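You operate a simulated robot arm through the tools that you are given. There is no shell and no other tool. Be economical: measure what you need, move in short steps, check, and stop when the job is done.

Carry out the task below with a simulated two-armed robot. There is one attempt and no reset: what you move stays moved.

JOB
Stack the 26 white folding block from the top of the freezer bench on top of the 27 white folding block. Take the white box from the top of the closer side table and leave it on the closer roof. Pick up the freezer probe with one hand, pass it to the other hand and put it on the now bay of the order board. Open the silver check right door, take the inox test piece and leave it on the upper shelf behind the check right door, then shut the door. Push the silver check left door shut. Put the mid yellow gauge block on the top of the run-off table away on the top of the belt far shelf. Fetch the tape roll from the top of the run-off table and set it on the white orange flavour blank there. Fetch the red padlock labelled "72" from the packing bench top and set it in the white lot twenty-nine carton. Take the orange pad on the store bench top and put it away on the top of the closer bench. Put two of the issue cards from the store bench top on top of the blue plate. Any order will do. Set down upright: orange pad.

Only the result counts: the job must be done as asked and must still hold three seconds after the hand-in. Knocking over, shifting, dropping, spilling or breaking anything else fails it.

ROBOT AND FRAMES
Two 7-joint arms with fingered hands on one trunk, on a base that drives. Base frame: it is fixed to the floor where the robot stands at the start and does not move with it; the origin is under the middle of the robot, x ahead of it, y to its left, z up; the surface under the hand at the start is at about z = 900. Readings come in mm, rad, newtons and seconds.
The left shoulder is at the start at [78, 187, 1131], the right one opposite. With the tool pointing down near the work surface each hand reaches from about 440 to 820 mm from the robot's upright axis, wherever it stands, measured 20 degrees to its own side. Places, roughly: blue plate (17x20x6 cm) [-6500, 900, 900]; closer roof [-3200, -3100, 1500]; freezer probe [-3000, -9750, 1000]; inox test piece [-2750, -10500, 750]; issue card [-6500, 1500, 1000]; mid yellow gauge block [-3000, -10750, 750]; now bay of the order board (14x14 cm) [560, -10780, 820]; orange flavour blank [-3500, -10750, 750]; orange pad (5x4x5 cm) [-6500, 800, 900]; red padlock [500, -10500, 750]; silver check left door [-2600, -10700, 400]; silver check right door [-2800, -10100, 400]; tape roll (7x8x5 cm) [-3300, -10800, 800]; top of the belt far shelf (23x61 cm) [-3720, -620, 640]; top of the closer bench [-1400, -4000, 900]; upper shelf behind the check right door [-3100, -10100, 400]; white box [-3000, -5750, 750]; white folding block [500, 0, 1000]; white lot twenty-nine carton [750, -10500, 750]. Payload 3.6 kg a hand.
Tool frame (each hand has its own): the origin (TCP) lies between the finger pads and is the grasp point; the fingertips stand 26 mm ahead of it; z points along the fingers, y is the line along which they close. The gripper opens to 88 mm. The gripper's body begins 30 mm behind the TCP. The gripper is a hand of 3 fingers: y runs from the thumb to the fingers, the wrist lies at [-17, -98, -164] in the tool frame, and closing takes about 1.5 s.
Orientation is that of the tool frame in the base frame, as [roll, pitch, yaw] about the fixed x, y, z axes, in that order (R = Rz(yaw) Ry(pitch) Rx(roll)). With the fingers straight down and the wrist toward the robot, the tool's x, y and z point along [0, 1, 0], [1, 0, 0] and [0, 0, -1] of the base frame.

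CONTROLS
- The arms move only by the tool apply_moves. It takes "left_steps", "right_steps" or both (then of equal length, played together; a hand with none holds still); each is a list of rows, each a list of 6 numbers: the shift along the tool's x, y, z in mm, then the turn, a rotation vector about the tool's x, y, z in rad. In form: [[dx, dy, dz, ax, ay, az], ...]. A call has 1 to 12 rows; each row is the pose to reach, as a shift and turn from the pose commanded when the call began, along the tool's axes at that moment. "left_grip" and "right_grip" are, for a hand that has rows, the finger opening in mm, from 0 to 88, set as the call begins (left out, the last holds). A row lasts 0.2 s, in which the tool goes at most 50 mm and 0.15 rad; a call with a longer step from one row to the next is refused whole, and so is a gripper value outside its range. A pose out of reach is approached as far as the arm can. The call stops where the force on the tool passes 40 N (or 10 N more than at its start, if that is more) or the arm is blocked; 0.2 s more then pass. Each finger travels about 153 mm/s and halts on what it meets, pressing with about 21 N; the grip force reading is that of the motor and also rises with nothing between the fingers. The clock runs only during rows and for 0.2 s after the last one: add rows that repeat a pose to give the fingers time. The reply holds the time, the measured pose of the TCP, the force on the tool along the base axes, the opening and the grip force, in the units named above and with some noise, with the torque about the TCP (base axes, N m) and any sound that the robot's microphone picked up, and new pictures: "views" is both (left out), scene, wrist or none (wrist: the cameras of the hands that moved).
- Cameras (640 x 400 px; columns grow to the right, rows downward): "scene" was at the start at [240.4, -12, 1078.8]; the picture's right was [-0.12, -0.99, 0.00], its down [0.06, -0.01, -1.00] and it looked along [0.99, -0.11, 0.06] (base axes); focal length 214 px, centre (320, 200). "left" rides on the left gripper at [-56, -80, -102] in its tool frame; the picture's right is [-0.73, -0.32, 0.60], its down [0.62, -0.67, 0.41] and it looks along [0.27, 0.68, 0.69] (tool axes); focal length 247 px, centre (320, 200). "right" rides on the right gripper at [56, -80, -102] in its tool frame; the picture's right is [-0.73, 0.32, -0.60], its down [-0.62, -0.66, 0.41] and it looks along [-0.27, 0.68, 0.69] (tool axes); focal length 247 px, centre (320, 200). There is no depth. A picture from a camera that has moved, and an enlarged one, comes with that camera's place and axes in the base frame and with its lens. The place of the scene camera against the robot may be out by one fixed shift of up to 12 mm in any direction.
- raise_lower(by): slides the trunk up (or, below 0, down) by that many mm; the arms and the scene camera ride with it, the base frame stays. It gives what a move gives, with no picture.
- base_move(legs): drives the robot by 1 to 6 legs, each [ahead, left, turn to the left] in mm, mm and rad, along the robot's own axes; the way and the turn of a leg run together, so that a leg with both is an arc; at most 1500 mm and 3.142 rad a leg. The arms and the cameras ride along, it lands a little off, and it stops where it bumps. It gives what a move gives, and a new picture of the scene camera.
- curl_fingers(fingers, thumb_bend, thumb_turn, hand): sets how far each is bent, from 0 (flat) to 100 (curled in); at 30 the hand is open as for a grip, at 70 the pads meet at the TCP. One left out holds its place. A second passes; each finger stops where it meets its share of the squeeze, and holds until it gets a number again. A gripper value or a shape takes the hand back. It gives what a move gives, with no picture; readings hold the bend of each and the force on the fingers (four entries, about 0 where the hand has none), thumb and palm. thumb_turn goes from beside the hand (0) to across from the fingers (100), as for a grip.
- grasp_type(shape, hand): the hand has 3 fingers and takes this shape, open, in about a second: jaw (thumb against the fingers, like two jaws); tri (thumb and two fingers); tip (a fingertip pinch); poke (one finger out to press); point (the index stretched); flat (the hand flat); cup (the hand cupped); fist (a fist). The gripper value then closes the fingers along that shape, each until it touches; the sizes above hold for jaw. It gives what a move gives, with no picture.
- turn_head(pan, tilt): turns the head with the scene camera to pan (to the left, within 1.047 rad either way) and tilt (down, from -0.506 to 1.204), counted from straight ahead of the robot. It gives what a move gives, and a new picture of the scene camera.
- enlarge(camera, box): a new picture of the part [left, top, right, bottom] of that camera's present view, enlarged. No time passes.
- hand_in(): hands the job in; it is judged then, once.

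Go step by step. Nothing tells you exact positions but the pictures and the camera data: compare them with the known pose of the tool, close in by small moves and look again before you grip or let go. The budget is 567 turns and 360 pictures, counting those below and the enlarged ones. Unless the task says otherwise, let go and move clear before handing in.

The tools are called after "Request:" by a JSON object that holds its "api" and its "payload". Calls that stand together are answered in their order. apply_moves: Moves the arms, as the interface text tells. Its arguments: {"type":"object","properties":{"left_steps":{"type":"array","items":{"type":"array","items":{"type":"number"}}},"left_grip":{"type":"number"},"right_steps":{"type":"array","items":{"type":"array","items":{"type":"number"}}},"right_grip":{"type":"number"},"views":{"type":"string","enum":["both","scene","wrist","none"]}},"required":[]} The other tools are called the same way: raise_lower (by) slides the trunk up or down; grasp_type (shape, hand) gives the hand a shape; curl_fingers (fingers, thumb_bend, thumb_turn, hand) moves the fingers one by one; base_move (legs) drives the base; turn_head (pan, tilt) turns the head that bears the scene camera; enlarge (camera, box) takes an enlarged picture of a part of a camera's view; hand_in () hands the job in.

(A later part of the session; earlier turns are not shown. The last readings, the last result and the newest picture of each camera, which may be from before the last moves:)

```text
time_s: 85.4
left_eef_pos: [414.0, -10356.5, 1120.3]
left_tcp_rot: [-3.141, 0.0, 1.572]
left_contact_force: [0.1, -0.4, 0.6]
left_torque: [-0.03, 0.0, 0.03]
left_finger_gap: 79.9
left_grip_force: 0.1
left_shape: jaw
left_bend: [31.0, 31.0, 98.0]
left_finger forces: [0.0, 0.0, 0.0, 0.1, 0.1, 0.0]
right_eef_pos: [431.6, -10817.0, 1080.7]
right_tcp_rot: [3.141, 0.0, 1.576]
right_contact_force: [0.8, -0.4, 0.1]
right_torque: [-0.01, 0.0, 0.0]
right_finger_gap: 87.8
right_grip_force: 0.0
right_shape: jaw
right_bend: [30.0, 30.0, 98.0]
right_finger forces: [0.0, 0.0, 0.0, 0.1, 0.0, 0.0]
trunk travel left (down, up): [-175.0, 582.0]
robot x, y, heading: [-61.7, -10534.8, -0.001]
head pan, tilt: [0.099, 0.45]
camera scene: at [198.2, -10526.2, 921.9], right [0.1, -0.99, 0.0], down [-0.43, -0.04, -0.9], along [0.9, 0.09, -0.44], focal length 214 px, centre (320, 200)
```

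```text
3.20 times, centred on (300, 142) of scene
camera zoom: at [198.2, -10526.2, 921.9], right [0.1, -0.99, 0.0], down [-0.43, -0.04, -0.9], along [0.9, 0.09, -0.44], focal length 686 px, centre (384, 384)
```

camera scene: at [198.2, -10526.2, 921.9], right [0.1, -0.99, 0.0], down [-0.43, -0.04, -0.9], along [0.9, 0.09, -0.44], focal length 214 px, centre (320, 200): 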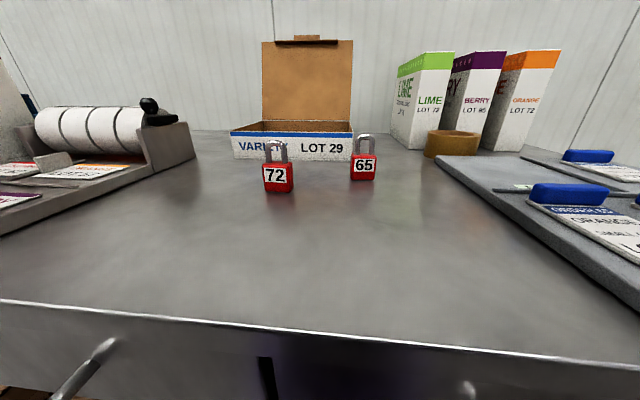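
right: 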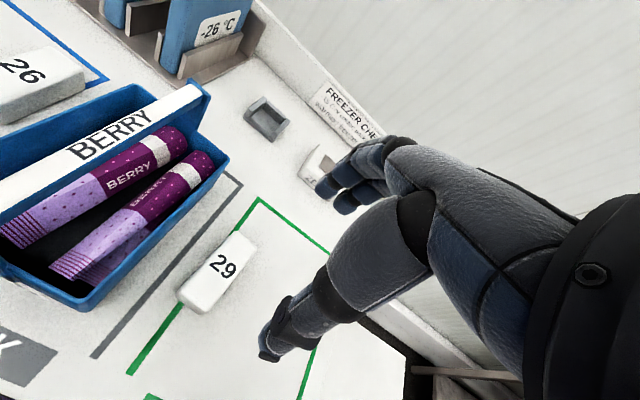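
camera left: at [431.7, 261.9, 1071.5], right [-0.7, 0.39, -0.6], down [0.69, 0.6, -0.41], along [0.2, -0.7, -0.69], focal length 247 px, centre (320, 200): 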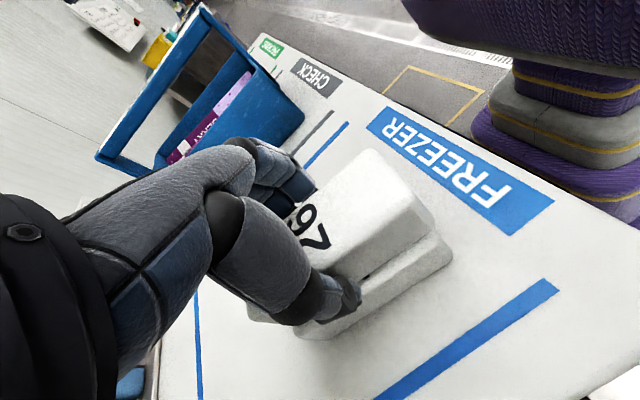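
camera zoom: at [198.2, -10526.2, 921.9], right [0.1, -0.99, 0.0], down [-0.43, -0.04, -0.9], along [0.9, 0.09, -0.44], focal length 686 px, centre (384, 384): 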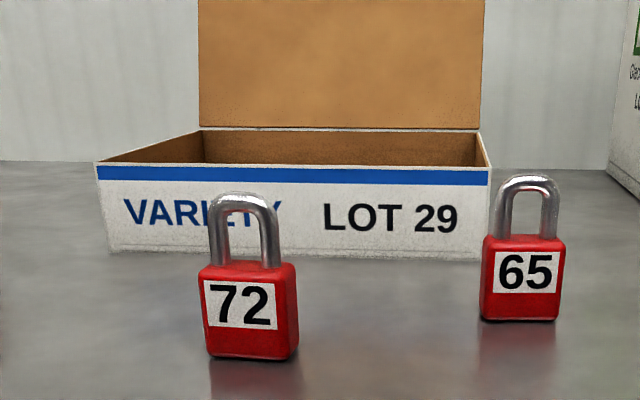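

Padlock 72 is centred near [476, -10437] and faces the robot. I'll move the left hand above it.

Request:
{"api": "apply_moves", "payload": {"left_steps": [[-16, 12, 40, 0, 0, 0.015], [-32, 25, 80, 0, 0, 0.03], [-48, 37, 120, 0, 0, 0.045], [-65, 50, 160, 0, 0, 0.06], [-81, 62, 200, 0, 0, 0.076], [-81, 62, 200, 0, 0, 0.076]], "left_grip": 60}}

```text
time_s: 86.8
left_eef_pos: [480.6, -10438.3, 920.2]
left_tcp_rot: [-3.141, -0.001, 1.496]
left_contact_force: [0.3, 0.2, 1.8]
left_torque: [-0.02, -0.01, 0.0]
left_finger_gap: 60.5
left_grip_force: 0.0
left_shape: jaw
left_bend: [36.0, 57.0, 99.0]
left_finger forces: [0.1, 0.1, 0.0, 0.0, 0.0, 0.1]
right_eef_pos: [432.5, -10816.8, 1080.9]
right_tcp_rot: [3.14, 0.0, 1.574]
right_contact_force: [0.9, 0.0, -0.6]
right_torque: [-0.01, -0.01, -0.02]
right_finger_gap: 87.8
right_grip_force: 0.0
right_shape: jaw
right_bend: [30.0, 30.0, 98.0]
right_finger forces: [0.0, 0.0, 0.0, 0.0, 0.1, 0.0]
trunk travel left (down, up): [-175.0, 582.0]
robot x, y, heading: [-62.5, -10534.1, 0.003]
head pan, tilt: [0.099, 0.45]
camera scene: at [198.2, -10526.1, 921.9], right [0.1, -0.99, 0.0], down [-0.43, -0.05, -0.9], along [0.9, 0.09, -0.44], focal length 214 px, centre (320, 200)
camera left: at [395.7, -10488.3, 1021.9], right [-0.37, -0.71, -0.6], down [-0.62, 0.67, -0.41], along [0.69, 0.22, -0.69], focal length 247 px, centre (320, 200)
```

scene: 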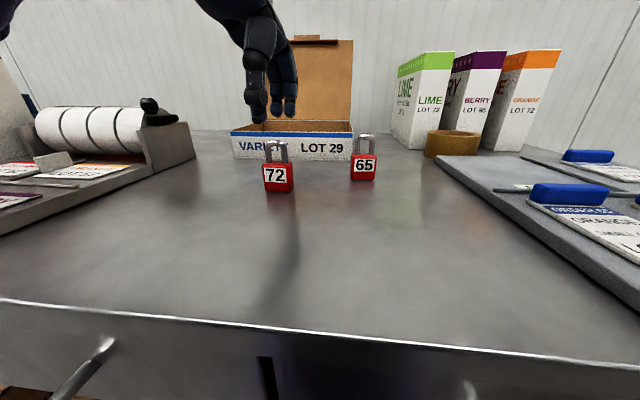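
left: 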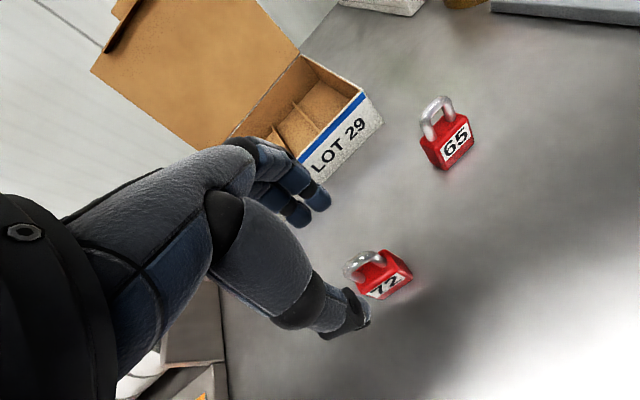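

Request:
{"api": "apply_moves", "payload": {"left_steps": [[-5, -3, 30, 0, 0, 0], [-5, -3, 60, 0, 0, 0], [-5, -3, 86, 0, 0, 0], [-5, -3, 86, 0, 0, 0]]}}

```text
time_s: 87.8
left_eef_pos: [482.8, -10442.1, 849.1]
left_tcp_rot: [3.109, -0.009, 1.502]
left_contact_force: [-0.4, -0.6, -0.2]
left_torque: [0.02, -0.05, 0.0]
left_finger_gap: 60.0
left_grip_force: 0.1
left_shape: jaw
left_bend: [36.0, 57.0, 99.0]
left_finger forces: [0.0, 0.0, 0.1, 0.0, 0.0, 0.0]
right_eef_pos: [429.4, -10819.1, 1081.7]
right_tcp_rot: [3.138, -0.004, 1.577]
right_contact_force: [0.0, -0.7, -0.3]
right_torque: [0.0, 0.0, 0.04]
right_finger_gap: 87.9
right_grip_force: 0.0
right_shape: jaw
right_bend: [30.0, 30.0, 98.0]
right_finger forces: [0.0, 0.0, 0.0, 0.0, 0.0, 0.1]
trunk travel left (down, up): [-175.0, 582.0]
robot x, y, heading: [-64.4, -10532.8, 0.002]
head pan, tilt: [0.099, 0.45]
camera scene: at [197.6, -10528.8, 924.3], right [0.1, -0.99, 0.0], down [-0.43, -0.04, -0.9], along [0.9, 0.09, -0.43], focal length 214 px, centre (320, 200)
camera left: at [394.9, -10492.9, 947.1], right [-0.35, -0.71, -0.62], down [-0.61, 0.67, -0.43], along [0.72, 0.22, -0.66], focal length 247 px, centre (320, 200)
```

scene: 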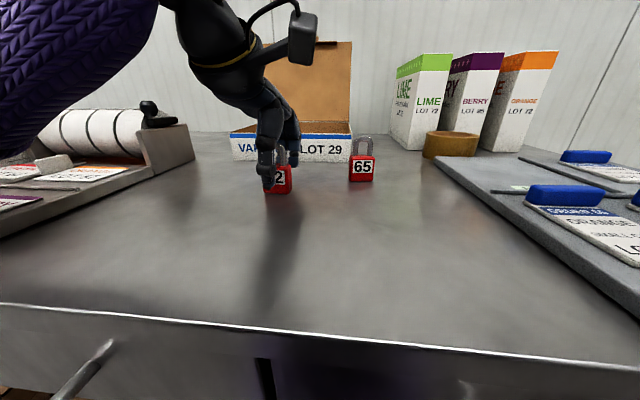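
left: 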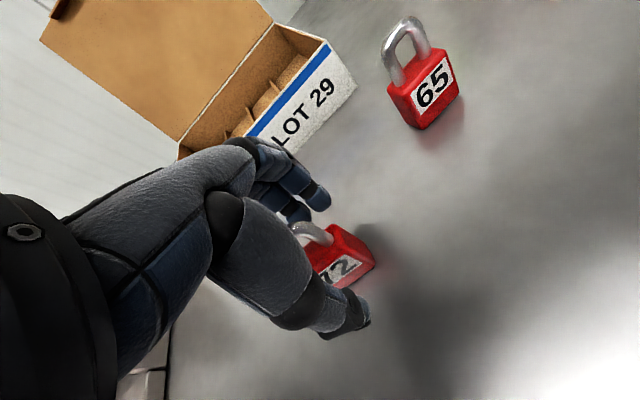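

The arm stopped short at z≈849 with a slight tilt, so something is probably blocking the elbow. I'll back up a little and look to the left.

Request:
{"api": "apply_moves", "payload": {"left_steps": [[0, 0, -30, 0, 0, 0], [0, 0, -60, 0, 0, 0], [0, 0, -60, 0, 0, 0]], "views": "none"}}

Request:
{"api": "turn_head", "payload": {"pan": 0.8, "tilt": 0.45}}

```text
time_s: 88.6
left_eef_pos: [470.2, -10444.4, 895.8]
left_tcp_rot: [3.137, -0.003, 1.498]
left_contact_force: [-0.9, -0.3, 0.5]
left_torque: [0.0, 0.0, 0.04]
left_finger_gap: 60.1
left_grip_force: 0.1
left_shape: jaw
left_bend: [36.0, 57.0, 99.0]
left_finger forces: [0.1, 0.1, 0.0, 0.0, 0.0, 0.0]
right_eef_pos: [424.1, -10819.7, 1082.4]
right_tcp_rot: [3.137, -0.001, 1.576]
right_contact_force: [0.1, 0.2, 0.6]
right_torque: [0.0, 0.01, 0.02]
right_finger_gap: 87.8
right_grip_force: 0.0
right_shape: jaw
right_bend: [30.0, 30.0, 98.0]
right_finger forces: [0.0, 0.0, 0.0, 0.0, 0.1, 0.0]
trunk travel left (down, up): [-175.0, 582.0]
robot x, y, heading: [-63.1, -10536.7, 0.006]
head pan, tilt: [0.099, 0.45]
```

```text
time_s: 89.7
left_eef_pos: [471.7, -10444.9, 895.6]
left_tcp_rot: [3.138, -0.002, 1.495]
left_contact_force: [-0.2, -1.0, -0.5]
left_torque: [0.01, -0.01, 0.0]
left_finger_gap: 60.2
left_grip_force: 0.0
left_shape: jaw
left_bend: [36.0, 57.0, 99.0]
left_finger forces: [0.0, 0.0, 0.0, 0.0, 0.0, 0.1]
right_eef_pos: [426.9, -10818.1, 1082.1]
right_tcp_rot: [3.136, -0.002, 1.575]
right_contact_force: [-0.1, -0.1, 0.2]
right_torque: [0.02, -0.04, 0.01]
right_finger_gap: 87.7
right_grip_force: 0.2
right_shape: jaw
right_bend: [30.0, 30.0, 98.0]
right_finger forces: [0.0, 0.0, 0.0, 0.1, 0.0, 0.0]
trunk travel left (down, up): [-175.0, 582.0]
robot x, y, heading: [-67.1, -10536.9, 0.008]
head pan, tilt: [0.799, 0.45]
camera scene: at [166.9, -10471.4, 923.1], right [0.72, -0.69, 0.0], down [-0.3, -0.31, -0.9], along [0.63, 0.65, -0.43], focal length 214 px, centre (320, 200)
```

scene: 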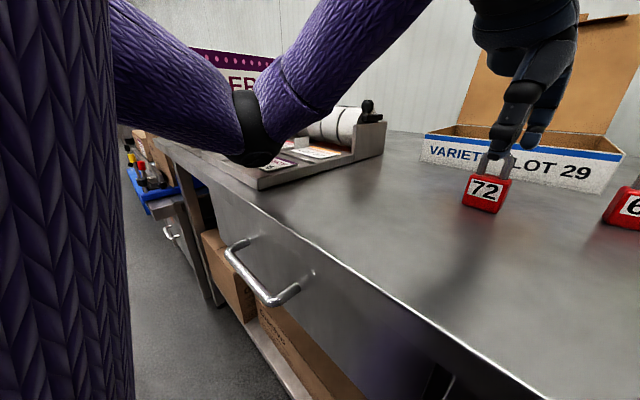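

The elbow was meeting the bench and tray edge. I'll raise the trunk so the elbow stays high, then come down again.

Request:
{"api": "raise_lower", "payload": {"by": 130}}

Request:
{"api": "apply_moves", "payload": {"left_steps": [[0, 6, 40, 0, 0, 0], [0, 6, 80, 0, 0, 0], [0, 6, 110, 0, 0, 0], [0, 6, 110, 0, 0, 0]]}}

```text
time_s: 91.3
left_eef_pos: [474.4, -10441.3, 1023.3]
left_tcp_rot: [-3.14, 0.0, 1.499]
left_contact_force: [0.4, -0.3, 0.2]
left_torque: [0.01, -0.01, -0.01]
left_finger_gap: 60.5
left_grip_force: 0.0
left_shape: jaw
left_bend: [36.0, 57.0, 99.0]
left_finger forces: [0.0, 0.1, 0.0, 0.0, 0.1, 0.1]
right_eef_pos: [432.5, -10817.5, 1208.6]
right_tcp_rot: [-3.139, -0.002, 1.578]
right_contact_force: [0.7, -0.2, 0.7]
right_torque: [0.0, 0.0, 0.01]
right_finger_gap: 87.9
right_grip_force: 0.1
right_shape: jaw
right_bend: [30.0, 30.0, 98.0]
right_finger forces: [0.0, 0.0, 0.1, 0.1, 0.0, 0.0]
trunk travel left (down, up): [-305.0, 452.0]
robot x, y, heading: [-65.0, -10531.5, 0.006]
head pan, tilt: [0.799, 0.45]
```

```text
time_s: 92.3
left_eef_pos: [479.5, -10442.4, 915.2]
left_tcp_rot: [3.14, -0.001, 1.499]
left_contact_force: [-0.2, -0.5, -0.3]
left_torque: [-0.02, -0.02, 0.02]
left_finger_gap: 60.4
left_grip_force: 0.0
left_shape: jaw
left_bend: [36.0, 57.0, 99.0]
left_finger forces: [0.1, 0.1, 0.0, 0.0, 0.0, 0.0]
right_eef_pos: [431.5, -10816.3, 1210.2]
right_tcp_rot: [3.141, 0.001, 1.576]
right_contact_force: [0.2, 0.3, -0.8]
right_torque: [0.0, -0.04, 0.0]
right_finger_gap: 87.7
right_grip_force: 0.1
right_shape: jaw
right_bend: [30.0, 30.0, 98.0]
right_finger forces: [0.0, 0.0, 0.1, 0.1, 0.0, 0.0]
trunk travel left (down, up): [-305.0, 452.0]
robot x, y, heading: [-67.3, -10530.3, 0.009]
head pan, tilt: [0.799, 0.45]
camera scene: at [146.4, -10469.6, 1064.2], right [0.72, -0.69, 0.0], down [-0.3, -0.31, -0.9], along [0.62, 0.65, -0.44], focal length 214 px, centre (320, 200)
camera left: at [396.0, -10492.3, 1015.7], right [-0.37, -0.71, -0.6], down [-0.62, 0.67, -0.41], along [0.69, 0.22, -0.69], focal length 247 px, centre (320, 200)
```

scene: 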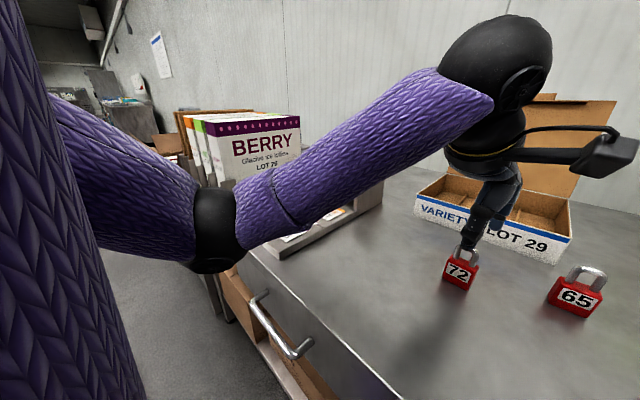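
left: 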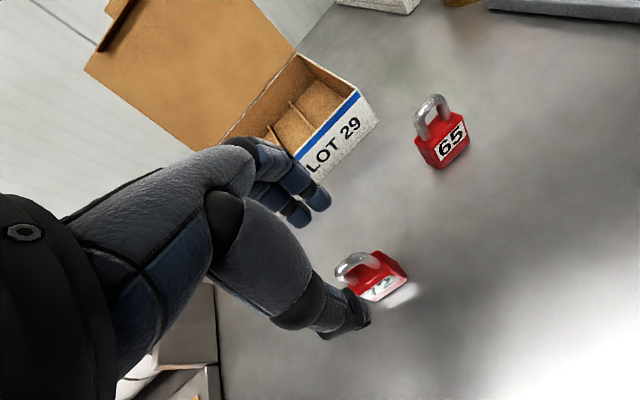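

Request:
{"api": "apply_moves", "payload": {"left_steps": [[0, -2, 30, 0, 0, 0], [0, -2, 60, 0, 0, 0], [0, -2, 80, 0, 0, 0], [0, -2, 80, 0, 0, 0]]}}

```text
time_s: 93.3
left_eef_pos: [477.9, -10439.6, 833.7]
left_tcp_rot: [-3.141, 0.0, 1.497]
left_contact_force: [0.7, 0.1, -0.8]
left_torque: [0.0, -0.02, 0.02]
left_finger_gap: 60.4
left_grip_force: 0.0
left_shape: jaw
left_bend: [36.0, 57.0, 99.0]
left_finger forces: [0.0, 0.2, 0.1, 0.1, 0.0, 0.0]
right_eef_pos: [431.6, -10816.8, 1209.2]
right_tcp_rot: [-3.141, 0.0, 1.576]
right_contact_force: [-0.1, 0.5, -0.5]
right_torque: [-0.04, 0.0, -0.04]
right_finger_gap: 87.6
right_grip_force: 0.0
right_shape: jaw
right_bend: [30.0, 30.0, 98.0]
right_finger forces: [0.0, 0.0, 0.0, 0.0, 0.0, 0.0]
trunk travel left (down, up): [-305.0, 452.0]
robot x, y, heading: [-66.1, -10538.5, 0.008]
head pan, tilt: [0.799, 0.45]
camera scene: at [146.4, -10469.6, 1064.1], right [0.72, -0.69, 0.0], down [-0.3, -0.31, -0.9], along [0.62, 0.65, -0.44], focal length 214 px, centre (320, 200)
camera left: at [393.9, -10490.0, 935.6], right [-0.37, -0.71, -0.6], down [-0.62, 0.67, -0.41], along [0.69, 0.22, -0.69], focal length 247 px, centre (320, 200)
```

scene: 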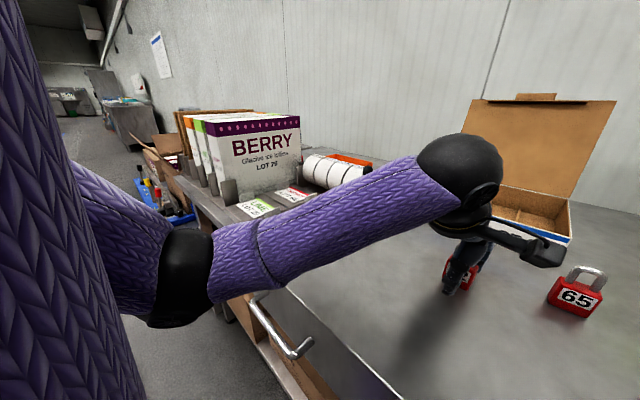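
left: 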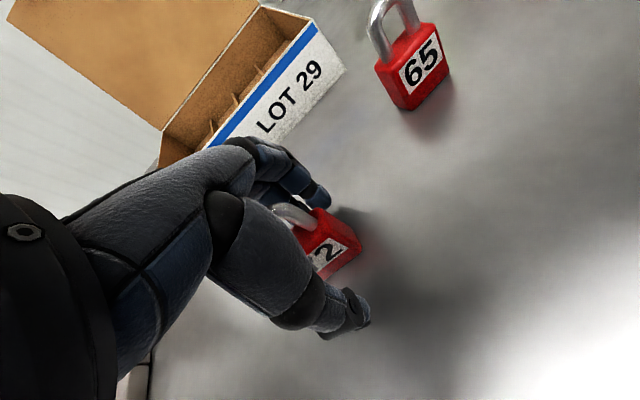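

Request:
{"api": "apply_moves", "payload": {"left_steps": [[0, 0, 0, 0, 0, 0], [0, 0, 0, 0, 0, 0], [0, 0, 0, 0, 0, 0], [0, 0, 0, 0, 0, 0], [0, 0, 0, 0, 0, 0], [0, 0, 0, 0, 0, 0], [0, 0, 0, 0, 0, 0], [0, 0, -30, 0, 0, 0], [0, 0, -65, 0, 0, 0], [0, 0, -100, 0, 0, 0], [0, 0, -130, 0, 0, 0], [0, 0, -130, 0, 0, 0]], "left_grip": 5}}

Request:
{"api": "turn_head", "payload": {"pan": 0.3, "tilt": 0.5}}

```text
time_s: 95.9
left_eef_pos: [479.4, -10439.7, 963.6]
left_tcp_rot: [3.141, 0.0, 1.499]
left_contact_force: [1.0, -0.2, -0.2]
left_torque: [0.01, -0.02, -0.01]
left_finger_gap: 16.2
left_grip_force: 21.1
left_shape: jaw
left_bend: [58.0, 74.0, 100.0]
left_finger forces: [9.6, 9.4, 0.1, 0.0, 18.9, 0.1]
right_eef_pos: [432.6, -10816.0, 1209.9]
right_tcp_rot: [-3.141, 0.0, 1.577]
right_contact_force: [-0.4, -0.4, -0.2]
right_torque: [0.0, 0.03, -0.03]
right_finger_gap: 87.6
right_grip_force: 0.1
right_shape: jaw
right_bend: [30.0, 30.0, 98.0]
right_finger forces: [0.0, 0.1, 0.0, 0.1, 0.0, 0.0]
trunk travel left (down, up): [-305.0, 452.0]
robot x, y, heading: [-64.8, -10535.8, 0.003]
head pan, tilt: [0.799, 0.45]
camera scene: at [146.5, -10469.5, 1064.1], right [0.72, -0.69, 0.0], down [-0.3, -0.31, -0.9], along [0.62, 0.65, -0.44], focal length 214 px, centre (320, 200)
camera left: at [395.1, -10490.0, 1065.1], right [-0.37, -0.71, -0.6], down [-0.62, 0.67, -0.41], along [0.69, 0.22, -0.69], focal length 247 px, centre (320, 200)
```

scene: 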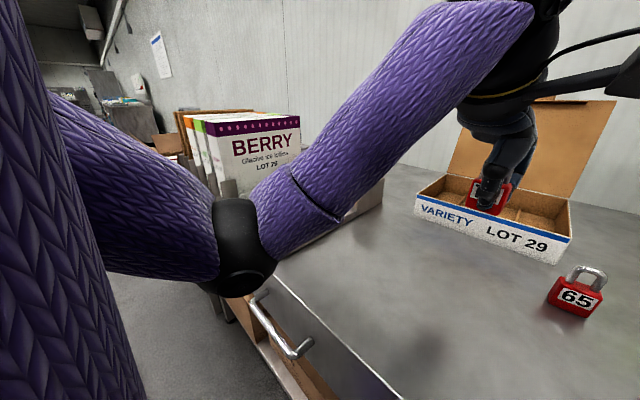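
left: 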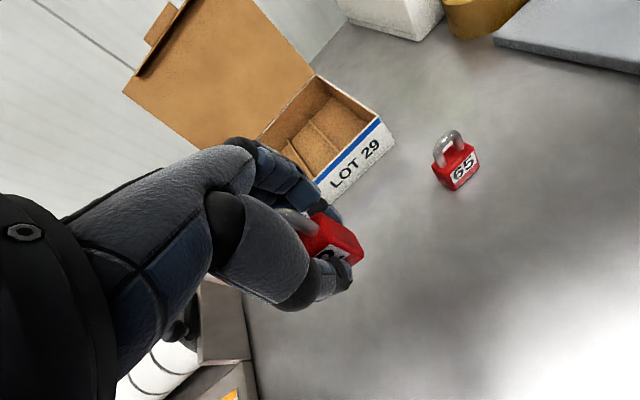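

```text
time_s: 96.8
left_eef_pos: [480.0, -10439.5, 964.2]
left_tcp_rot: [3.14, 0.0, 1.498]
left_contact_force: [-0.3, -0.7, -1.5]
left_torque: [-0.02, 0.03, 0.01]
left_finger_gap: 16.3
left_grip_force: 21.0
left_shape: jaw
left_bend: [58.0, 74.0, 100.0]
left_finger forces: [9.6, 9.3, 0.0, 0.0, 18.9, 0.0]
right_eef_pos: [432.4, -10815.8, 1210.2]
right_tcp_rot: [-3.142, 0.0, 1.576]
right_contact_force: [0.4, -0.6, -0.4]
right_torque: [-0.03, -0.01, 0.03]
right_finger_gap: 87.4
right_grip_force: 0.1
right_shape: jaw
right_bend: [30.0, 30.0, 98.0]
right_finger forces: [0.0, 0.0, 0.0, 0.0, 0.0, 0.0]
trunk travel left (down, up): [-305.0, 452.0]
robot x, y, heading: [-63.4, -10536.3, -0.001]
head pan, tilt: [0.3, 0.499]
camera scene: at [169.5, -10508.4, 1059.6], right [0.3, -0.95, 0.0], down [-0.46, -0.14, -0.88], along [0.84, 0.26, -0.48], focal length 214 px, centre (320, 200)
```

scene: 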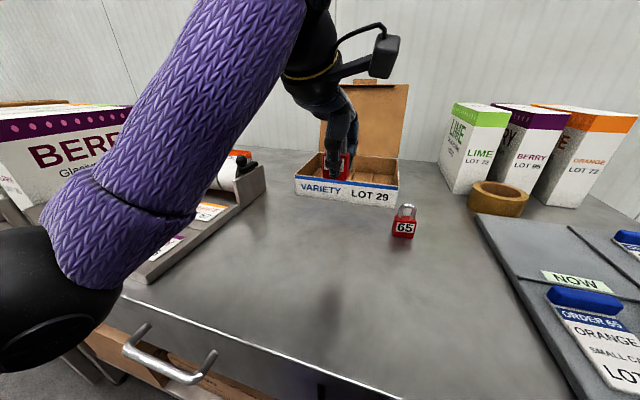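

Padlock 72 is held. I'll carry it over the carton.

Request:
{"api": "apply_moves", "payload": {"left_steps": [[1, 44, 0, 0, 0, 0], [2, 88, 0, 0, 0, 0], [3, 132, 0, 0, 0, 0], [4, 176, 0, 0, 0, 0], [4, 220, 0, 0, 0, 0], [4, 220, 0, 0, 0, 0]]}}

```text
time_s: 98.2
left_eef_pos: [682.6, -10450.6, 959.0]
left_tcp_rot: [-3.141, 0.001, 1.497]
left_contact_force: [0.6, -0.4, -1.7]
left_torque: [0.01, -0.01, 0.01]
left_finger_gap: 16.0
left_grip_force: 20.4
left_shape: jaw
left_bend: [59.0, 74.0, 100.0]
left_finger forces: [9.5, 9.4, 0.0, 0.0, 18.9, 0.0]
left hand out of reach, approached as far as the arm can: row 5, 6
right_eef_pos: [433.1, -10815.5, 1209.8]
right_tcp_rot: [-3.139, 0.002, 1.576]
right_contact_force: [0.2, 1.0, -0.2]
right_torque: [-0.02, 0.03, -0.01]
right_finger_gap: 87.4
right_grip_force: 0.2
right_shape: jaw
right_bend: [30.0, 30.0, 98.0]
right_finger forces: [0.1, 0.0, 0.1, 0.0, 0.0, 0.1]
trunk travel left (down, up): [-305.0, 452.0]
robot x, y, heading: [-62.9, -10536.5, 0.004]
head pan, tilt: [0.3, 0.499]
camera scene: at [170.3, -10508.1, 1059.3], right [0.3, -0.95, 0.0], down [-0.46, -0.14, -0.88], along [0.84, 0.26, -0.48], focal length 214 px, centre (320, 200)
camera left: at [598.7, -10501.2, 1061.4], right [-0.37, -0.71, -0.6], down [-0.62, 0.67, -0.41], along [0.69, 0.22, -0.69], focal length 247 px, centre (320, 200)
```

scene: 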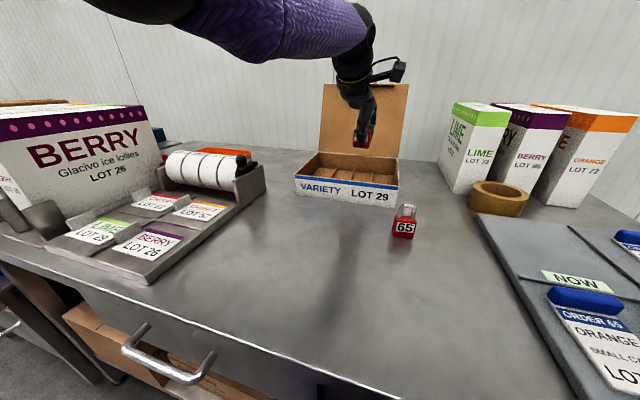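
left: 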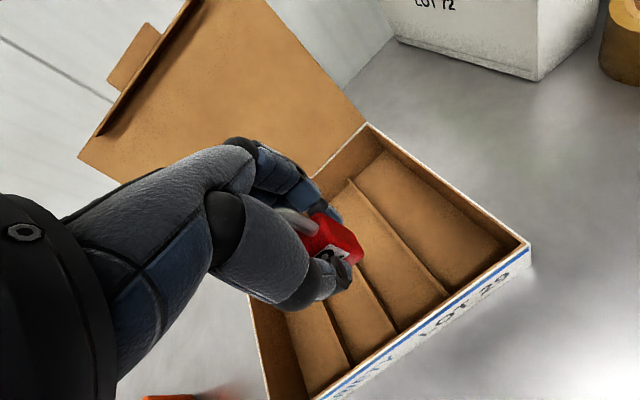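

The arm is at full stretch. I'll nudge the base ahead and lower the trunk slightly.

Request:
{"api": "base_move", "payload": {"legs": [[35, 0, 0]]}}

Request:
{"api": "raise_lower", "payload": {"by": -40}}

Request:
{"api": "turn_head", "payload": {"pan": 0.8, "tilt": 0.6}}

```text
time_s: 99.1
left_eef_pos: [718.9, -10451.5, 958.4]
left_tcp_rot: [-3.14, -0.001, 1.498]
left_contact_force: [0.8, -0.4, -1.0]
left_torque: [-0.04, 0.02, 0.0]
left_finger_gap: 15.8
left_grip_force: 21.1
left_shape: jaw
left_bend: [59.0, 74.0, 100.0]
left_finger forces: [9.7, 9.4, 0.0, 0.0, 18.9, 0.1]
right_eef_pos: [469.5, -10816.0, 1209.0]
right_tcp_rot: [-3.14, 0.0, 1.576]
right_contact_force: [0.2, 0.6, 0.2]
right_torque: [-0.02, 0.02, 0.04]
right_finger_gap: 87.7
right_grip_force: 0.1
right_shape: jaw
right_bend: [30.0, 30.0, 98.0]
right_finger forces: [0.0, 0.1, 0.0, 0.0, 0.0, 0.1]
trunk travel left (down, up): [-305.0, 452.0]
robot x, y, heading: [-29.2, -10536.1, 0.004]
head pan, tilt: [0.3, 0.499]
camera scene: at [206.9, -10508.2, 1059.0], right [0.3, -0.95, 0.0], down [-0.46, -0.14, -0.88], along [0.84, 0.26, -0.48], focal length 214 px, centre (320, 200)
```

scene: 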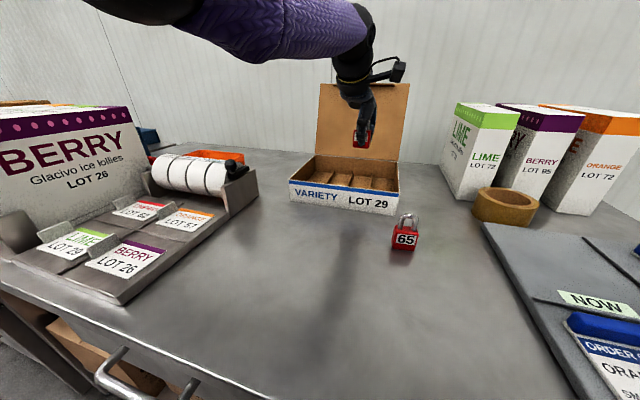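

```text
time_s: 99.9
left_eef_pos: [716.1, -10450.2, 920.0]
left_tcp_rot: [-3.141, 0.0, 1.496]
left_contact_force: [0.1, 0.1, -1.1]
left_torque: [0.02, -0.01, -0.03]
left_finger_gap: 15.9
left_grip_force: 20.8
left_shape: jaw
left_bend: [59.0, 74.0, 100.0]
left_finger forces: [9.4, 9.3, 0.1, 0.1, 18.8, 0.0]
right_eef_pos: [466.1, -10815.8, 1169.8]
right_tcp_rot: [3.14, -0.002, 1.577]
right_contact_force: [-0.1, 0.7, 0.4]
right_torque: [0.0, -0.05, -0.04]
right_finger_gap: 87.4
right_grip_force: 0.0
right_shape: jaw
right_bend: [30.0, 30.0, 98.0]
right_finger forces: [0.0, 0.0, 0.1, 0.0, 0.0, 0.0]
trunk travel left (down, up): [-265.0, 492.0]
robot x, y, heading: [-30.4, -10534.4, 0.008]
head pan, tilt: [0.3, 0.499]
```

```text
time_s: 100.8
left_eef_pos: [717.8, -10451.0, 920.3]
left_tcp_rot: [3.141, 0.001, 1.497]
left_contact_force: [-0.6, -1.0, -0.5]
left_torque: [0.0, 0.02, -0.02]
left_finger_gap: 15.6
left_grip_force: 21.0
left_shape: jaw
left_bend: [59.0, 74.0, 100.0]
left_finger forces: [9.5, 9.3, 0.0, 0.1, 18.7, 0.0]
right_eef_pos: [467.0, -10815.2, 1169.0]
right_tcp_rot: [-3.142, -0.001, 1.575]
right_contact_force: [0.0, -0.2, -0.4]
right_torque: [-0.01, -0.02, -0.01]
right_finger_gap: 87.5
right_grip_force: 0.0
right_shape: jaw
right_bend: [30.0, 30.0, 98.0]
right_finger forces: [0.1, 0.1, 0.0, 0.0, 0.0, 0.0]
trunk travel left (down, up): [-265.0, 492.0]
robot x, y, heading: [-29.8, -10533.0, 0.008]
head pan, tilt: [0.799, 0.6]
camera scene: at [186.2, -10471.9, 1007.0], right [0.72, -0.69, 0.0], down [-0.39, -0.41, -0.83], along [0.57, 0.59, -0.56], focal length 214 px, centre (320, 200)
```

scene: 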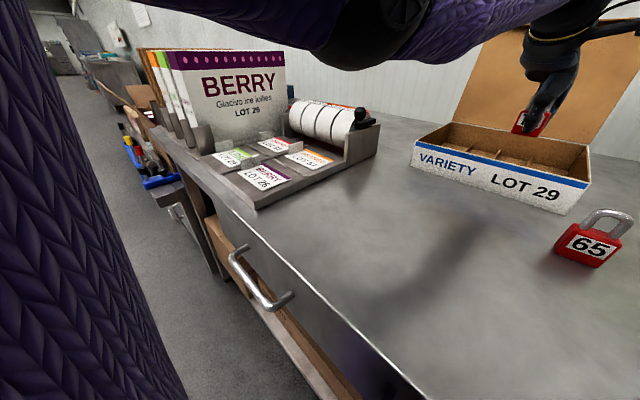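

Request:
{"api": "apply_moves", "payload": {"left_steps": [[-2, -10, 25, 0, 0, 0], [-2, -15, 50, 0, 0, 0], [-2, -15, 50, 0, 0, 0]], "views": "wrist"}}

```text
time_s: 101.6
left_eef_pos: [701.3, -10452.7, 870.9]
left_tcp_rot: [-3.141, 0.001, 1.497]
left_contact_force: [0.2, 0.8, -0.7]
left_torque: [0.01, 0.0, 0.02]
left_finger_gap: 15.7
left_grip_force: 20.6
left_shape: jaw
left_bend: [59.0, 74.0, 100.0]
left_finger forces: [9.5, 9.1, 0.0, 0.0, 18.8, 0.0]
right_eef_pos: [467.2, -10814.4, 1170.2]
right_tcp_rot: [3.141, 0.0, 1.577]
right_contact_force: [-0.1, -0.1, -0.4]
right_torque: [0.05, 0.0, 0.0]
right_finger_gap: 87.7
right_grip_force: 0.0
right_shape: jaw
right_bend: [30.0, 30.0, 98.0]
right_finger forces: [0.1, 0.0, 0.0, 0.0, 0.0, 0.0]
trunk travel left (down, up): [-265.0, 492.0]
robot x, y, heading: [-30.6, -10530.5, 0.003]
head pan, tilt: [0.799, 0.6]
camera left: at [616.2, -10503.0, 973.1], right [-0.37, -0.71, -0.6], down [-0.62, 0.67, -0.41], along [0.69, 0.22, -0.69], focal length 247 px, centre (320, 200)
```

left: 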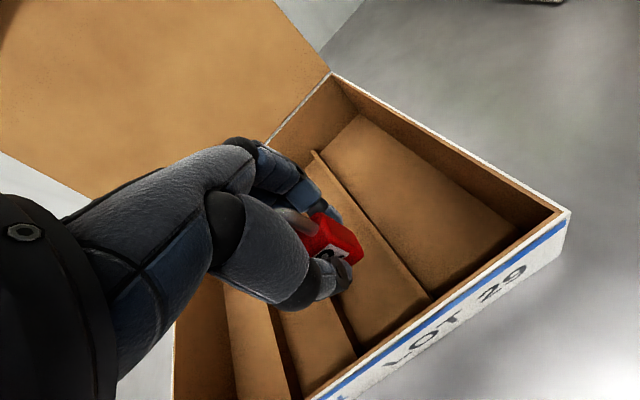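

Request:
{"api": "apply_moves", "payload": {"left_steps": [[0, 0, 12, 0, 0, 0], [0, 0, 24, 0, 0, 0], [0, 0, 31, 0, 0, 0], [0, 0, 31, 0, 0, 0]], "views": "wrist"}}

```text
time_s: 102.6
left_eef_pos: [700.8, -10452.9, 838.8]
left_tcp_rot: [-3.141, 0.001, 1.498]
left_contact_force: [0.0, 0.0, -0.7]
left_torque: [0.0, 0.01, -0.01]
left_finger_gap: 16.0
left_grip_force: 21.3
left_shape: jaw
left_bend: [59.0, 74.0, 100.0]
left_finger forces: [9.5, 9.2, 0.0, 0.1, 18.8, 0.1]
right_eef_pos: [467.3, -10815.8, 1169.8]
right_tcp_rot: [3.141, 0.001, 1.577]
right_contact_force: [-0.1, -0.7, 0.3]
right_torque: [-0.01, -0.03, 0.01]
right_finger_gap: 87.8
right_grip_force: 0.2
right_shape: jaw
right_bend: [30.0, 30.0, 98.0]
right_finger forces: [0.0, 0.0, 0.1, 0.0, 0.0, 0.0]
trunk travel left (down, up): [-265.0, 492.0]
robot x, y, heading: [-31.4, -10535.6, 0.001]
head pan, tilt: [0.799, 0.6]
camera left: at [617.6, -10502.3, 940.8], right [-0.37, -0.71, -0.6], down [-0.62, 0.67, -0.41], along [0.69, 0.22, -0.69], focal length 247 px, centre (320, 200)
```

left: 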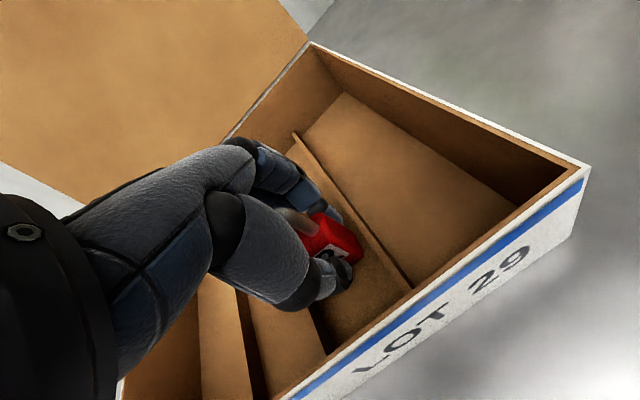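

Request:
{"api": "apply_moves", "payload": {"left_steps": [[0, 0, 2, 0, 0, 0], [0, 0, 4, 0, 0, 0], [0, 0, 6, 0, 0, 0], [0, 0, 6, 0, 0, 0]], "views": "none"}}

```text
time_s: 103.6
left_eef_pos: [702.5, -10453.2, 837.0]
left_tcp_rot: [3.136, -0.001, 1.498]
left_contact_force: [-2.0, 1.3, 12.1]
left_torque: [0.01, 0.03, 0.01]
left_finger_gap: 16.5
left_grip_force: 21.3
left_shape: jaw
left_bend: [59.0, 74.0, 100.0]
left_finger forces: [10.6, 10.4, 0.0, 0.0, 23.2, 0.0]
right_eef_pos: [465.9, -10815.6, 1171.4]
right_tcp_rot: [3.139, -0.001, 1.577]
right_contact_force: [0.6, -0.1, -0.3]
right_torque: [0.0, 0.01, 0.0]
right_finger_gap: 87.7
right_grip_force: 0.0
right_shape: jaw
right_bend: [30.0, 30.0, 98.0]
right_finger forces: [0.0, 0.0, 0.0, 0.1, 0.0, 0.0]
trunk travel left (down, up): [-265.0, 492.0]
robot x, y, heading: [-28.5, -10537.5, 0.01]
head pan, tilt: [0.799, 0.6]
```

Contact: the padlock stands on the carton floor. I'll release it and lift out.

Request:
{"api": "apply_moves", "payload": {"left_steps": [[0, 0, -3, 0, 0, 0], [0, 0, -3, 0, 0, 0], [0, 0, -3, 0, 0, 0], [0, 0, -3, 0, 0, 0], [0, 0, -30, 0, 0, 0], [0, 0, -60, 0, 0, 0], [0, 0, -100, 0, 0, 0], [0, 0, -140, 0, 0, 0], [0, -40, -170, 0, 0, 0], [0, -90, -170, 0, 0, 0], [0, -130, -170, 0, 0, 0], [0, -130, -170, 0, 0, 0]], "left_grip": 45}}

Request:
{"api": "turn_head", "payload": {"pan": -0.3, "tilt": 0.6}}

```text
time_s: 106.2
left_eef_pos: [569.8, -10440.6, 1001.7]
left_tcp_rot: [-3.139, 0.0, 1.496]
left_contact_force: [0.2, -0.2, 0.6]
left_torque: [0.0, 0.02, 0.06]
left_finger_gap: 44.7
left_grip_force: 0.0
left_shape: jaw
left_bend: [42.0, 67.0, 100.0]
left_finger forces: [0.0, 0.0, 0.0, 0.0, 0.0, 0.0]
right_eef_pos: [467.1, -10815.3, 1169.4]
right_tcp_rot: [3.141, -0.001, 1.576]
right_contact_force: [0.1, -0.2, 0.4]
right_torque: [0.0, -0.05, -0.01]
right_finger_gap: 88.0
right_grip_force: 0.1
right_shape: jaw
right_bend: [30.0, 30.0, 98.0]
right_finger forces: [0.1, 0.1, 0.1, 0.1, 0.0, 0.1]
trunk travel left (down, up): [-265.0, 492.0]
robot x, y, heading: [-30.1, -10533.3, 0.008]
head pan, tilt: [0.799, 0.6]
camera scene: at [186.2, -10471.8, 1007.0], right [0.72, -0.69, 0.0], down [-0.39, -0.41, -0.82], along [0.57, 0.59, -0.57], focal length 214 px, centre (320, 200)
camera left: at [485.7, -10490.4, 1103.2], right [-0.37, -0.71, -0.6], down [-0.62, 0.67, -0.41], along [0.69, 0.22, -0.69], focal length 247 px, centre (320, 200)
```

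scene: 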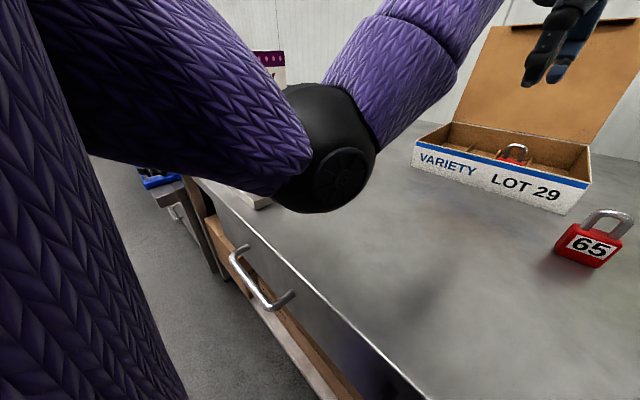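
left: 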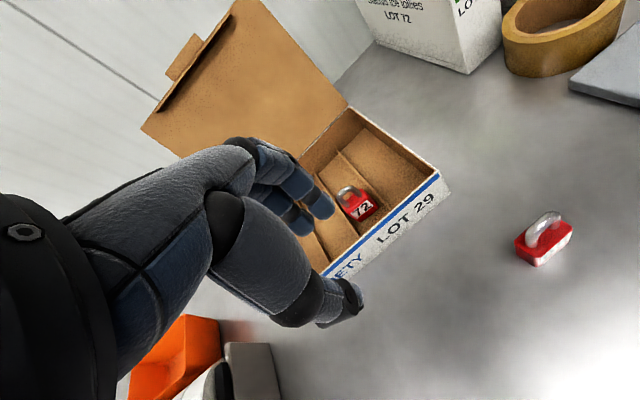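

```text
time_s: 107.5
left_eef_pos: [569.8, -10441.2, 1001.6]
left_tcp_rot: [-3.141, -0.001, 1.496]
left_contact_force: [0.5, 0.4, 0.8]
left_torque: [0.02, -0.03, 0.02]
left_finger_gap: 44.7
left_grip_force: 0.0
left_shape: jaw
left_bend: [42.0, 67.0, 100.0]
left_finger forces: [0.1, 0.0, 0.0, 0.0, 0.1, 0.0]
right_eef_pos: [467.5, -10815.6, 1169.3]
right_tcp_rot: [3.139, -0.002, 1.574]
right_contact_force: [-0.4, 0.6, -0.5]
right_torque: [0.0, -0.01, -0.03]
right_finger_gap: 88.0
right_grip_force: 0.0
right_shape: jaw
right_bend: [30.0, 30.0, 98.0]
right_finger forces: [0.0, 0.0, 0.0, 0.0, 0.0, 0.1]
trunk travel left (down, up): [-265.0, 492.0]
robot x, y, heading: [-31.9, -10535.1, 0.0]
head pan, tilt: [-0.3, 0.6]
camera scene: at [209.4, -10561.1, 1007.0], right [-0.29, -0.96, 0.0], down [-0.54, 0.16, -0.82], along [0.79, -0.24, -0.57], focal length 214 px, centre (320, 200)
```

scene: 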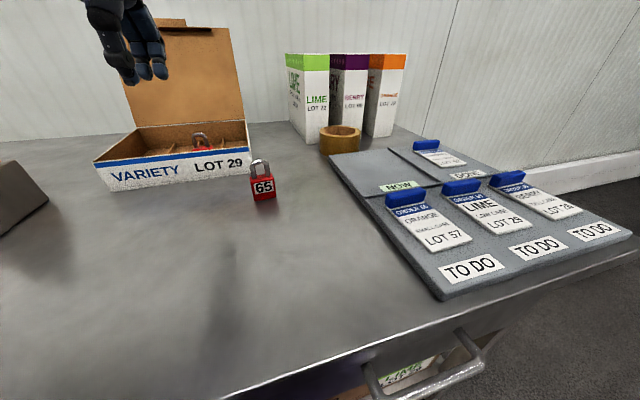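

Padlock 72 stands in the carton. I'll retract the left hand, back off and turn toward the line at -x to find the freezer probe.

Request:
{"api": "apply_moves", "payload": {"left_steps": [[10, -30, -40, 0, 0, -0.02], [20, -60, -80, 0, 0, -0.04], [30, -90, -120, 0, 0, -0.06], [40, -115, -160, 0, 0, -0.076], [40, -115, -180, 0, 0, -0.076]], "left_grip": 80, "views": "none"}}

Request:
{"api": "base_move", "payload": {"legs": [[-470, 0, 0], [0, 0, 3.14], [1000, 0, 0]]}}

Request:
{"api": "turn_head", "payload": {"pan": -0.2, "tilt": 0.2}}

```text
refused: row 1 steps farther than a row can; nothing moved
```

```text
time_s: 122.5
left_eef_pos: [-2127.6, -10577.7, 1002.0]
left_tcp_rot: [3.141, -0.002, -1.683]
left_contact_force: [0.5, 0.5, 0.3]
left_torque: [0.02, 0.01, 0.01]
left_finger_gap: 44.4
left_grip_force: 0.1
left_shape: jaw
left_bend: [42.0, 67.0, 100.0]
left_finger forces: [0.0, 0.1, 0.0, 0.0, 0.1, 0.0]
right_eef_pos: [-2010.8, -10206.9, 1169.1]
right_tcp_rot: [3.141, -0.001, -1.603]
right_contact_force: [-0.8, -0.3, 0.1]
right_torque: [0.03, 0.01, 0.01]
right_finger_gap: 87.8
right_grip_force: 0.0
right_shape: jaw
right_bend: [30.0, 30.0, 98.0]
right_finger forces: [0.0, 0.0, 0.0, 0.0, 0.0, 0.1]
trunk travel left (down, up): [-265.0, 492.0]
robot x, y, heading: [-1526.3, -10510.1, 3.11]
head pan, tilt: [-0.3, 0.6]
camera scene: at [-1781.7, -10475.1, 1006.9], right [0.33, 0.94, 0.0], down [0.53, -0.19, -0.82], along [-0.78, 0.27, -0.57], focal length 214 px, centre (320, 200)
```

scene: 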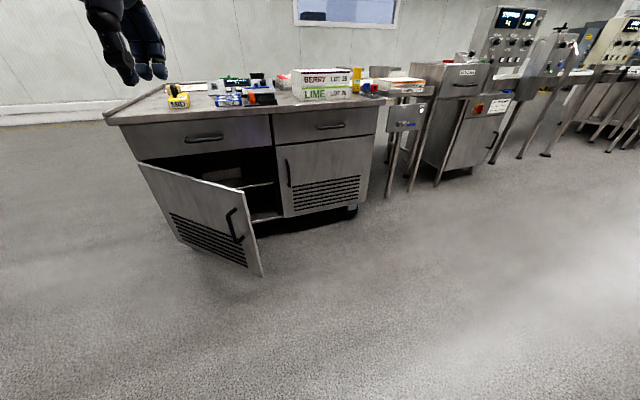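

```text
time_s: 123.4
left_eef_pos: [-2127.2, -10578.5, 1001.0]
left_tcp_rot: [3.14, -0.001, -1.684]
left_contact_force: [0.3, -0.1, 0.0]
left_torque: [0.03, 0.0, 0.01]
left_finger_gap: 44.8
left_grip_force: 0.1
left_shape: jaw
left_bend: [42.0, 67.0, 100.0]
left_finger forces: [0.1, 0.0, 0.0, 0.1, 0.1, 0.0]
right_eef_pos: [-2009.8, -10207.2, 1169.8]
right_tcp_rot: [3.142, 0.001, -1.604]
right_contact_force: [0.1, 0.0, -0.2]
right_torque: [0.0, -0.03, 0.03]
right_finger_gap: 87.8
right_grip_force: 0.1
right_shape: jaw
right_bend: [30.0, 30.0, 98.0]
right_finger forces: [0.0, 0.1, 0.0, 0.0, 0.1, 0.0]
trunk travel left (down, up): [-265.0, 492.0]
robot x, y, heading: [-1524.4, -10506.5, 3.101]
head pan, tilt: [-0.201, 0.201]
camera scene: at [-1788.5, -10482.4, 1043.7], right [0.23, 0.97, 0.0], down [0.19, -0.05, -0.98], along [-0.95, 0.23, -0.2], focal length 214 px, centre (320, 200)
```

scene: 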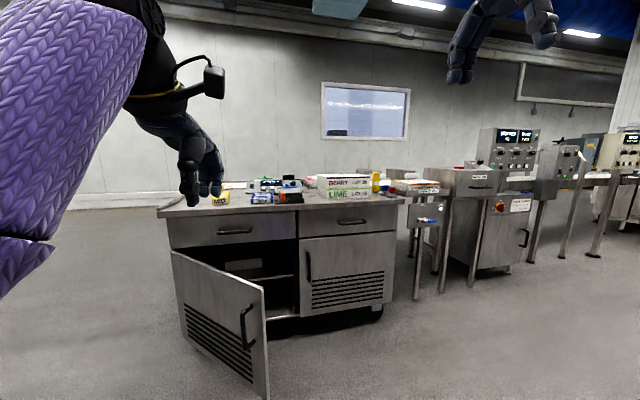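

Request:
{"api": "enlarge", "payload": {"camera": "scene", "box": [150, 150, 350, 230]}}

Request:
{"api": "enlarge", "payload": {"camera": "scene", "box": [340, 110, 600, 260]}}

```text
3.20 times, centred on (250, 190) of scene
camera zoom: at [-1788.5, -10482.4, 1043.7], right [0.23, 0.97, 0.0], down [0.19, -0.05, -0.98], along [-0.95, 0.23, -0.2], focal length 686 px, centre (544, 232)
```

zoom: 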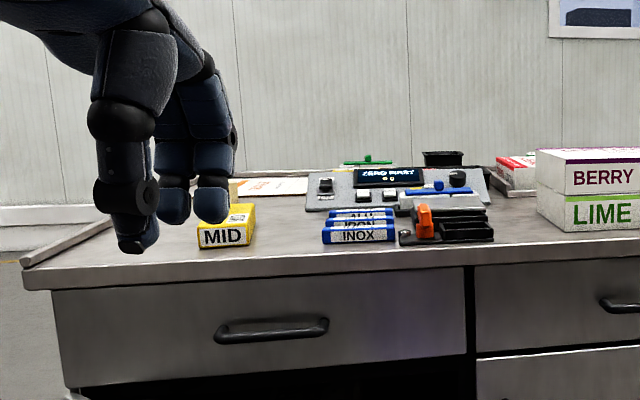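

```text
2.46 times, centred on (470, 185) of scene
camera zoom: at [-1788.5, -10482.4, 1043.7], right [0.23, 0.97, 0.0], down [0.19, -0.05, -0.98], along [-0.95, 0.23, -0.2], focal length 528 px, centre (-49, 237)
```

zoom: 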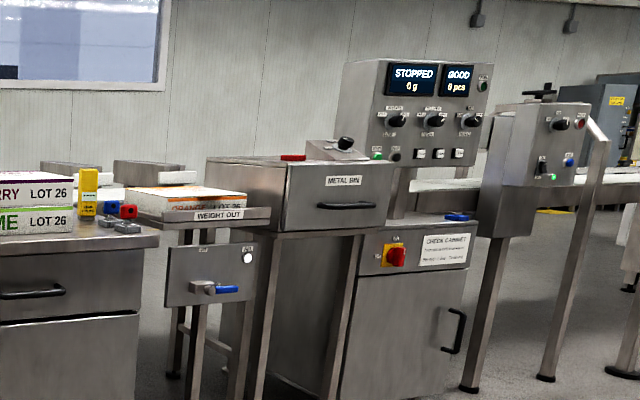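

I'll tuck the left hand, then approach the right end of the run-off table, where a yellow upright item looks like the probe.

Request:
{"api": "apply_moves", "payload": {"left_steps": [[10, -25, -35, 0, 0, -0.02], [20, -50, -70, 0, 0, -0.04], [30, -75, -105, 0, 0, -0.06], [40, -100, -140, 0, 0, -0.076], [40, -115, -180, 0, 0, -0.076]], "left_grip": 80, "views": "none"}}

Request:
{"api": "base_move", "payload": {"legs": [[0, 0, 0.04], [0, -600, 0], [600, 0, 0]]}}

Request:
{"api": "turn_head", "payload": {"pan": 0, "tilt": 0.3}}

```text
time_s: 124.6
left_eef_pos: [-2148.2, -10627.7, 1139.6]
left_tcp_rot: [3.139, -0.001, -1.607]
left_contact_force: [0.6, -0.4, 0.4]
left_torque: [-0.02, 0.0, 0.03]
left_finger_gap: 79.6
left_grip_force: 0.0
left_shape: jaw
left_bend: [31.0, 31.0, 98.0]
left_finger forces: [0.0, 0.1, 0.0, 0.0, 0.1, 0.0]
left hand out of reach, approached as far as the arm can: row 2, 3, 4, 5
right_eef_pos: [-2010.5, -10206.9, 1168.8]
right_tcp_rot: [-3.141, 0.0, -1.605]
right_contact_force: [0.6, 0.6, 0.5]
right_torque: [0.03, -0.02, 0.0]
right_finger_gap: 87.9
right_grip_force: 0.1
right_shape: jaw
right_bend: [30.0, 30.0, 98.0]
right_finger forces: [0.1, 0.0, 0.0, 0.1, 0.1, 0.0]
trunk travel left (down, up): [-265.0, 492.0]
robot x, y, heading: [-1528.4, -10507.7, 3.102]
head pan, tilt: [-0.201, 0.201]
```

```text
time_s: 131.2
left_eef_pos: [-2736.5, -10088.1, 1140.0]
left_tcp_rot: [3.14, 0.001, -1.559]
left_contact_force: [-0.2, -0.3, -0.2]
left_torque: [0.03, 0.04, -0.02]
left_finger_gap: 79.8
left_grip_force: 0.0
left_shape: jaw
left_bend: [31.0, 31.0, 98.0]
left_finger forces: [0.0, 0.0, 0.0, 0.0, 0.1, 0.1]
right_eef_pos: [-2618.6, -9661.6, 1170.3]
right_tcp_rot: [-3.14, 0.0, -1.553]
right_contact_force: [0.2, 0.2, -0.4]
right_torque: [-0.01, 0.01, 0.0]
right_finger_gap: 87.8
right_grip_force: 0.1
right_shape: jaw
right_bend: [30.0, 30.0, 98.0]
right_finger forces: [0.0, 0.0, 0.1, 0.2, 0.1, 0.1]
trunk travel left (down, up): [-265.0, 492.0]
robot x, y, heading: [-2120.2, -9937.9, -3.127]
head pan, tilt: [-0.201, 0.201]
camera scene: at [-2383.5, -9925.1, 1043.6], right [0.19, 0.98, 0.0], down [0.2, -0.04, -0.98], along [-0.96, 0.18, -0.2], focal length 214 px, centre (320, 200)
```

scene: 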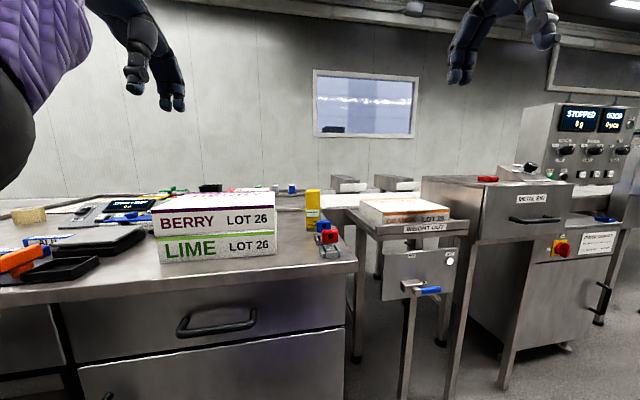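

```text
time_s: 131.9
left_eef_pos: [-2736.8, -10088.3, 1139.6]
left_tcp_rot: [3.139, 0.001, -1.557]
left_contact_force: [-0.6, 0.3, -0.1]
left_torque: [-0.02, -0.01, 0.03]
left_finger_gap: 79.9
left_grip_force: 0.1
left_shape: jaw
left_bend: [31.0, 31.0, 98.0]
left_finger forces: [0.1, 0.0, 0.1, 0.1, 0.0, 0.0]
right_eef_pos: [-2617.6, -9661.3, 1170.2]
right_tcp_rot: [3.141, 0.001, -1.556]
right_contact_force: [-0.8, -0.4, -0.3]
right_torque: [0.03, -0.05, 0.0]
right_finger_gap: 87.7
right_grip_force: 0.0
right_shape: jaw
right_bend: [30.0, 30.0, 98.0]
right_finger forces: [0.0, 0.0, 0.0, 0.1, 0.0, 0.0]
trunk travel left (down, up): [-265.0, 492.0]
robot x, y, heading: [-2119.1, -9938.6, -3.127]
head pan, tilt: [0.0, 0.3]
camera scene: at [-2384.8, -9943.6, 1034.5], right [-0.01, 1.0, 0.0], down [0.3, 0.0, -0.96], along [-0.96, -0.01, -0.3], focal length 214 px, centre (320, 200)
```

scene: 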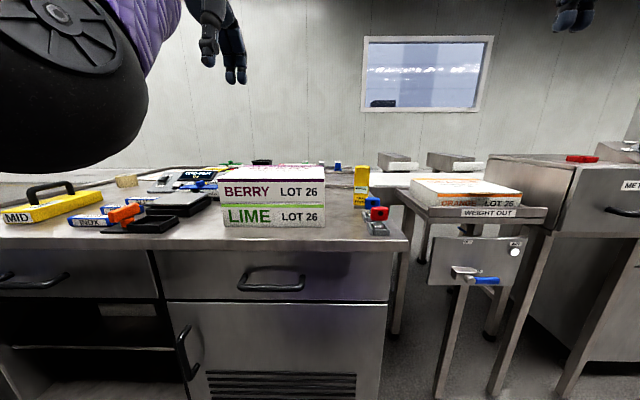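

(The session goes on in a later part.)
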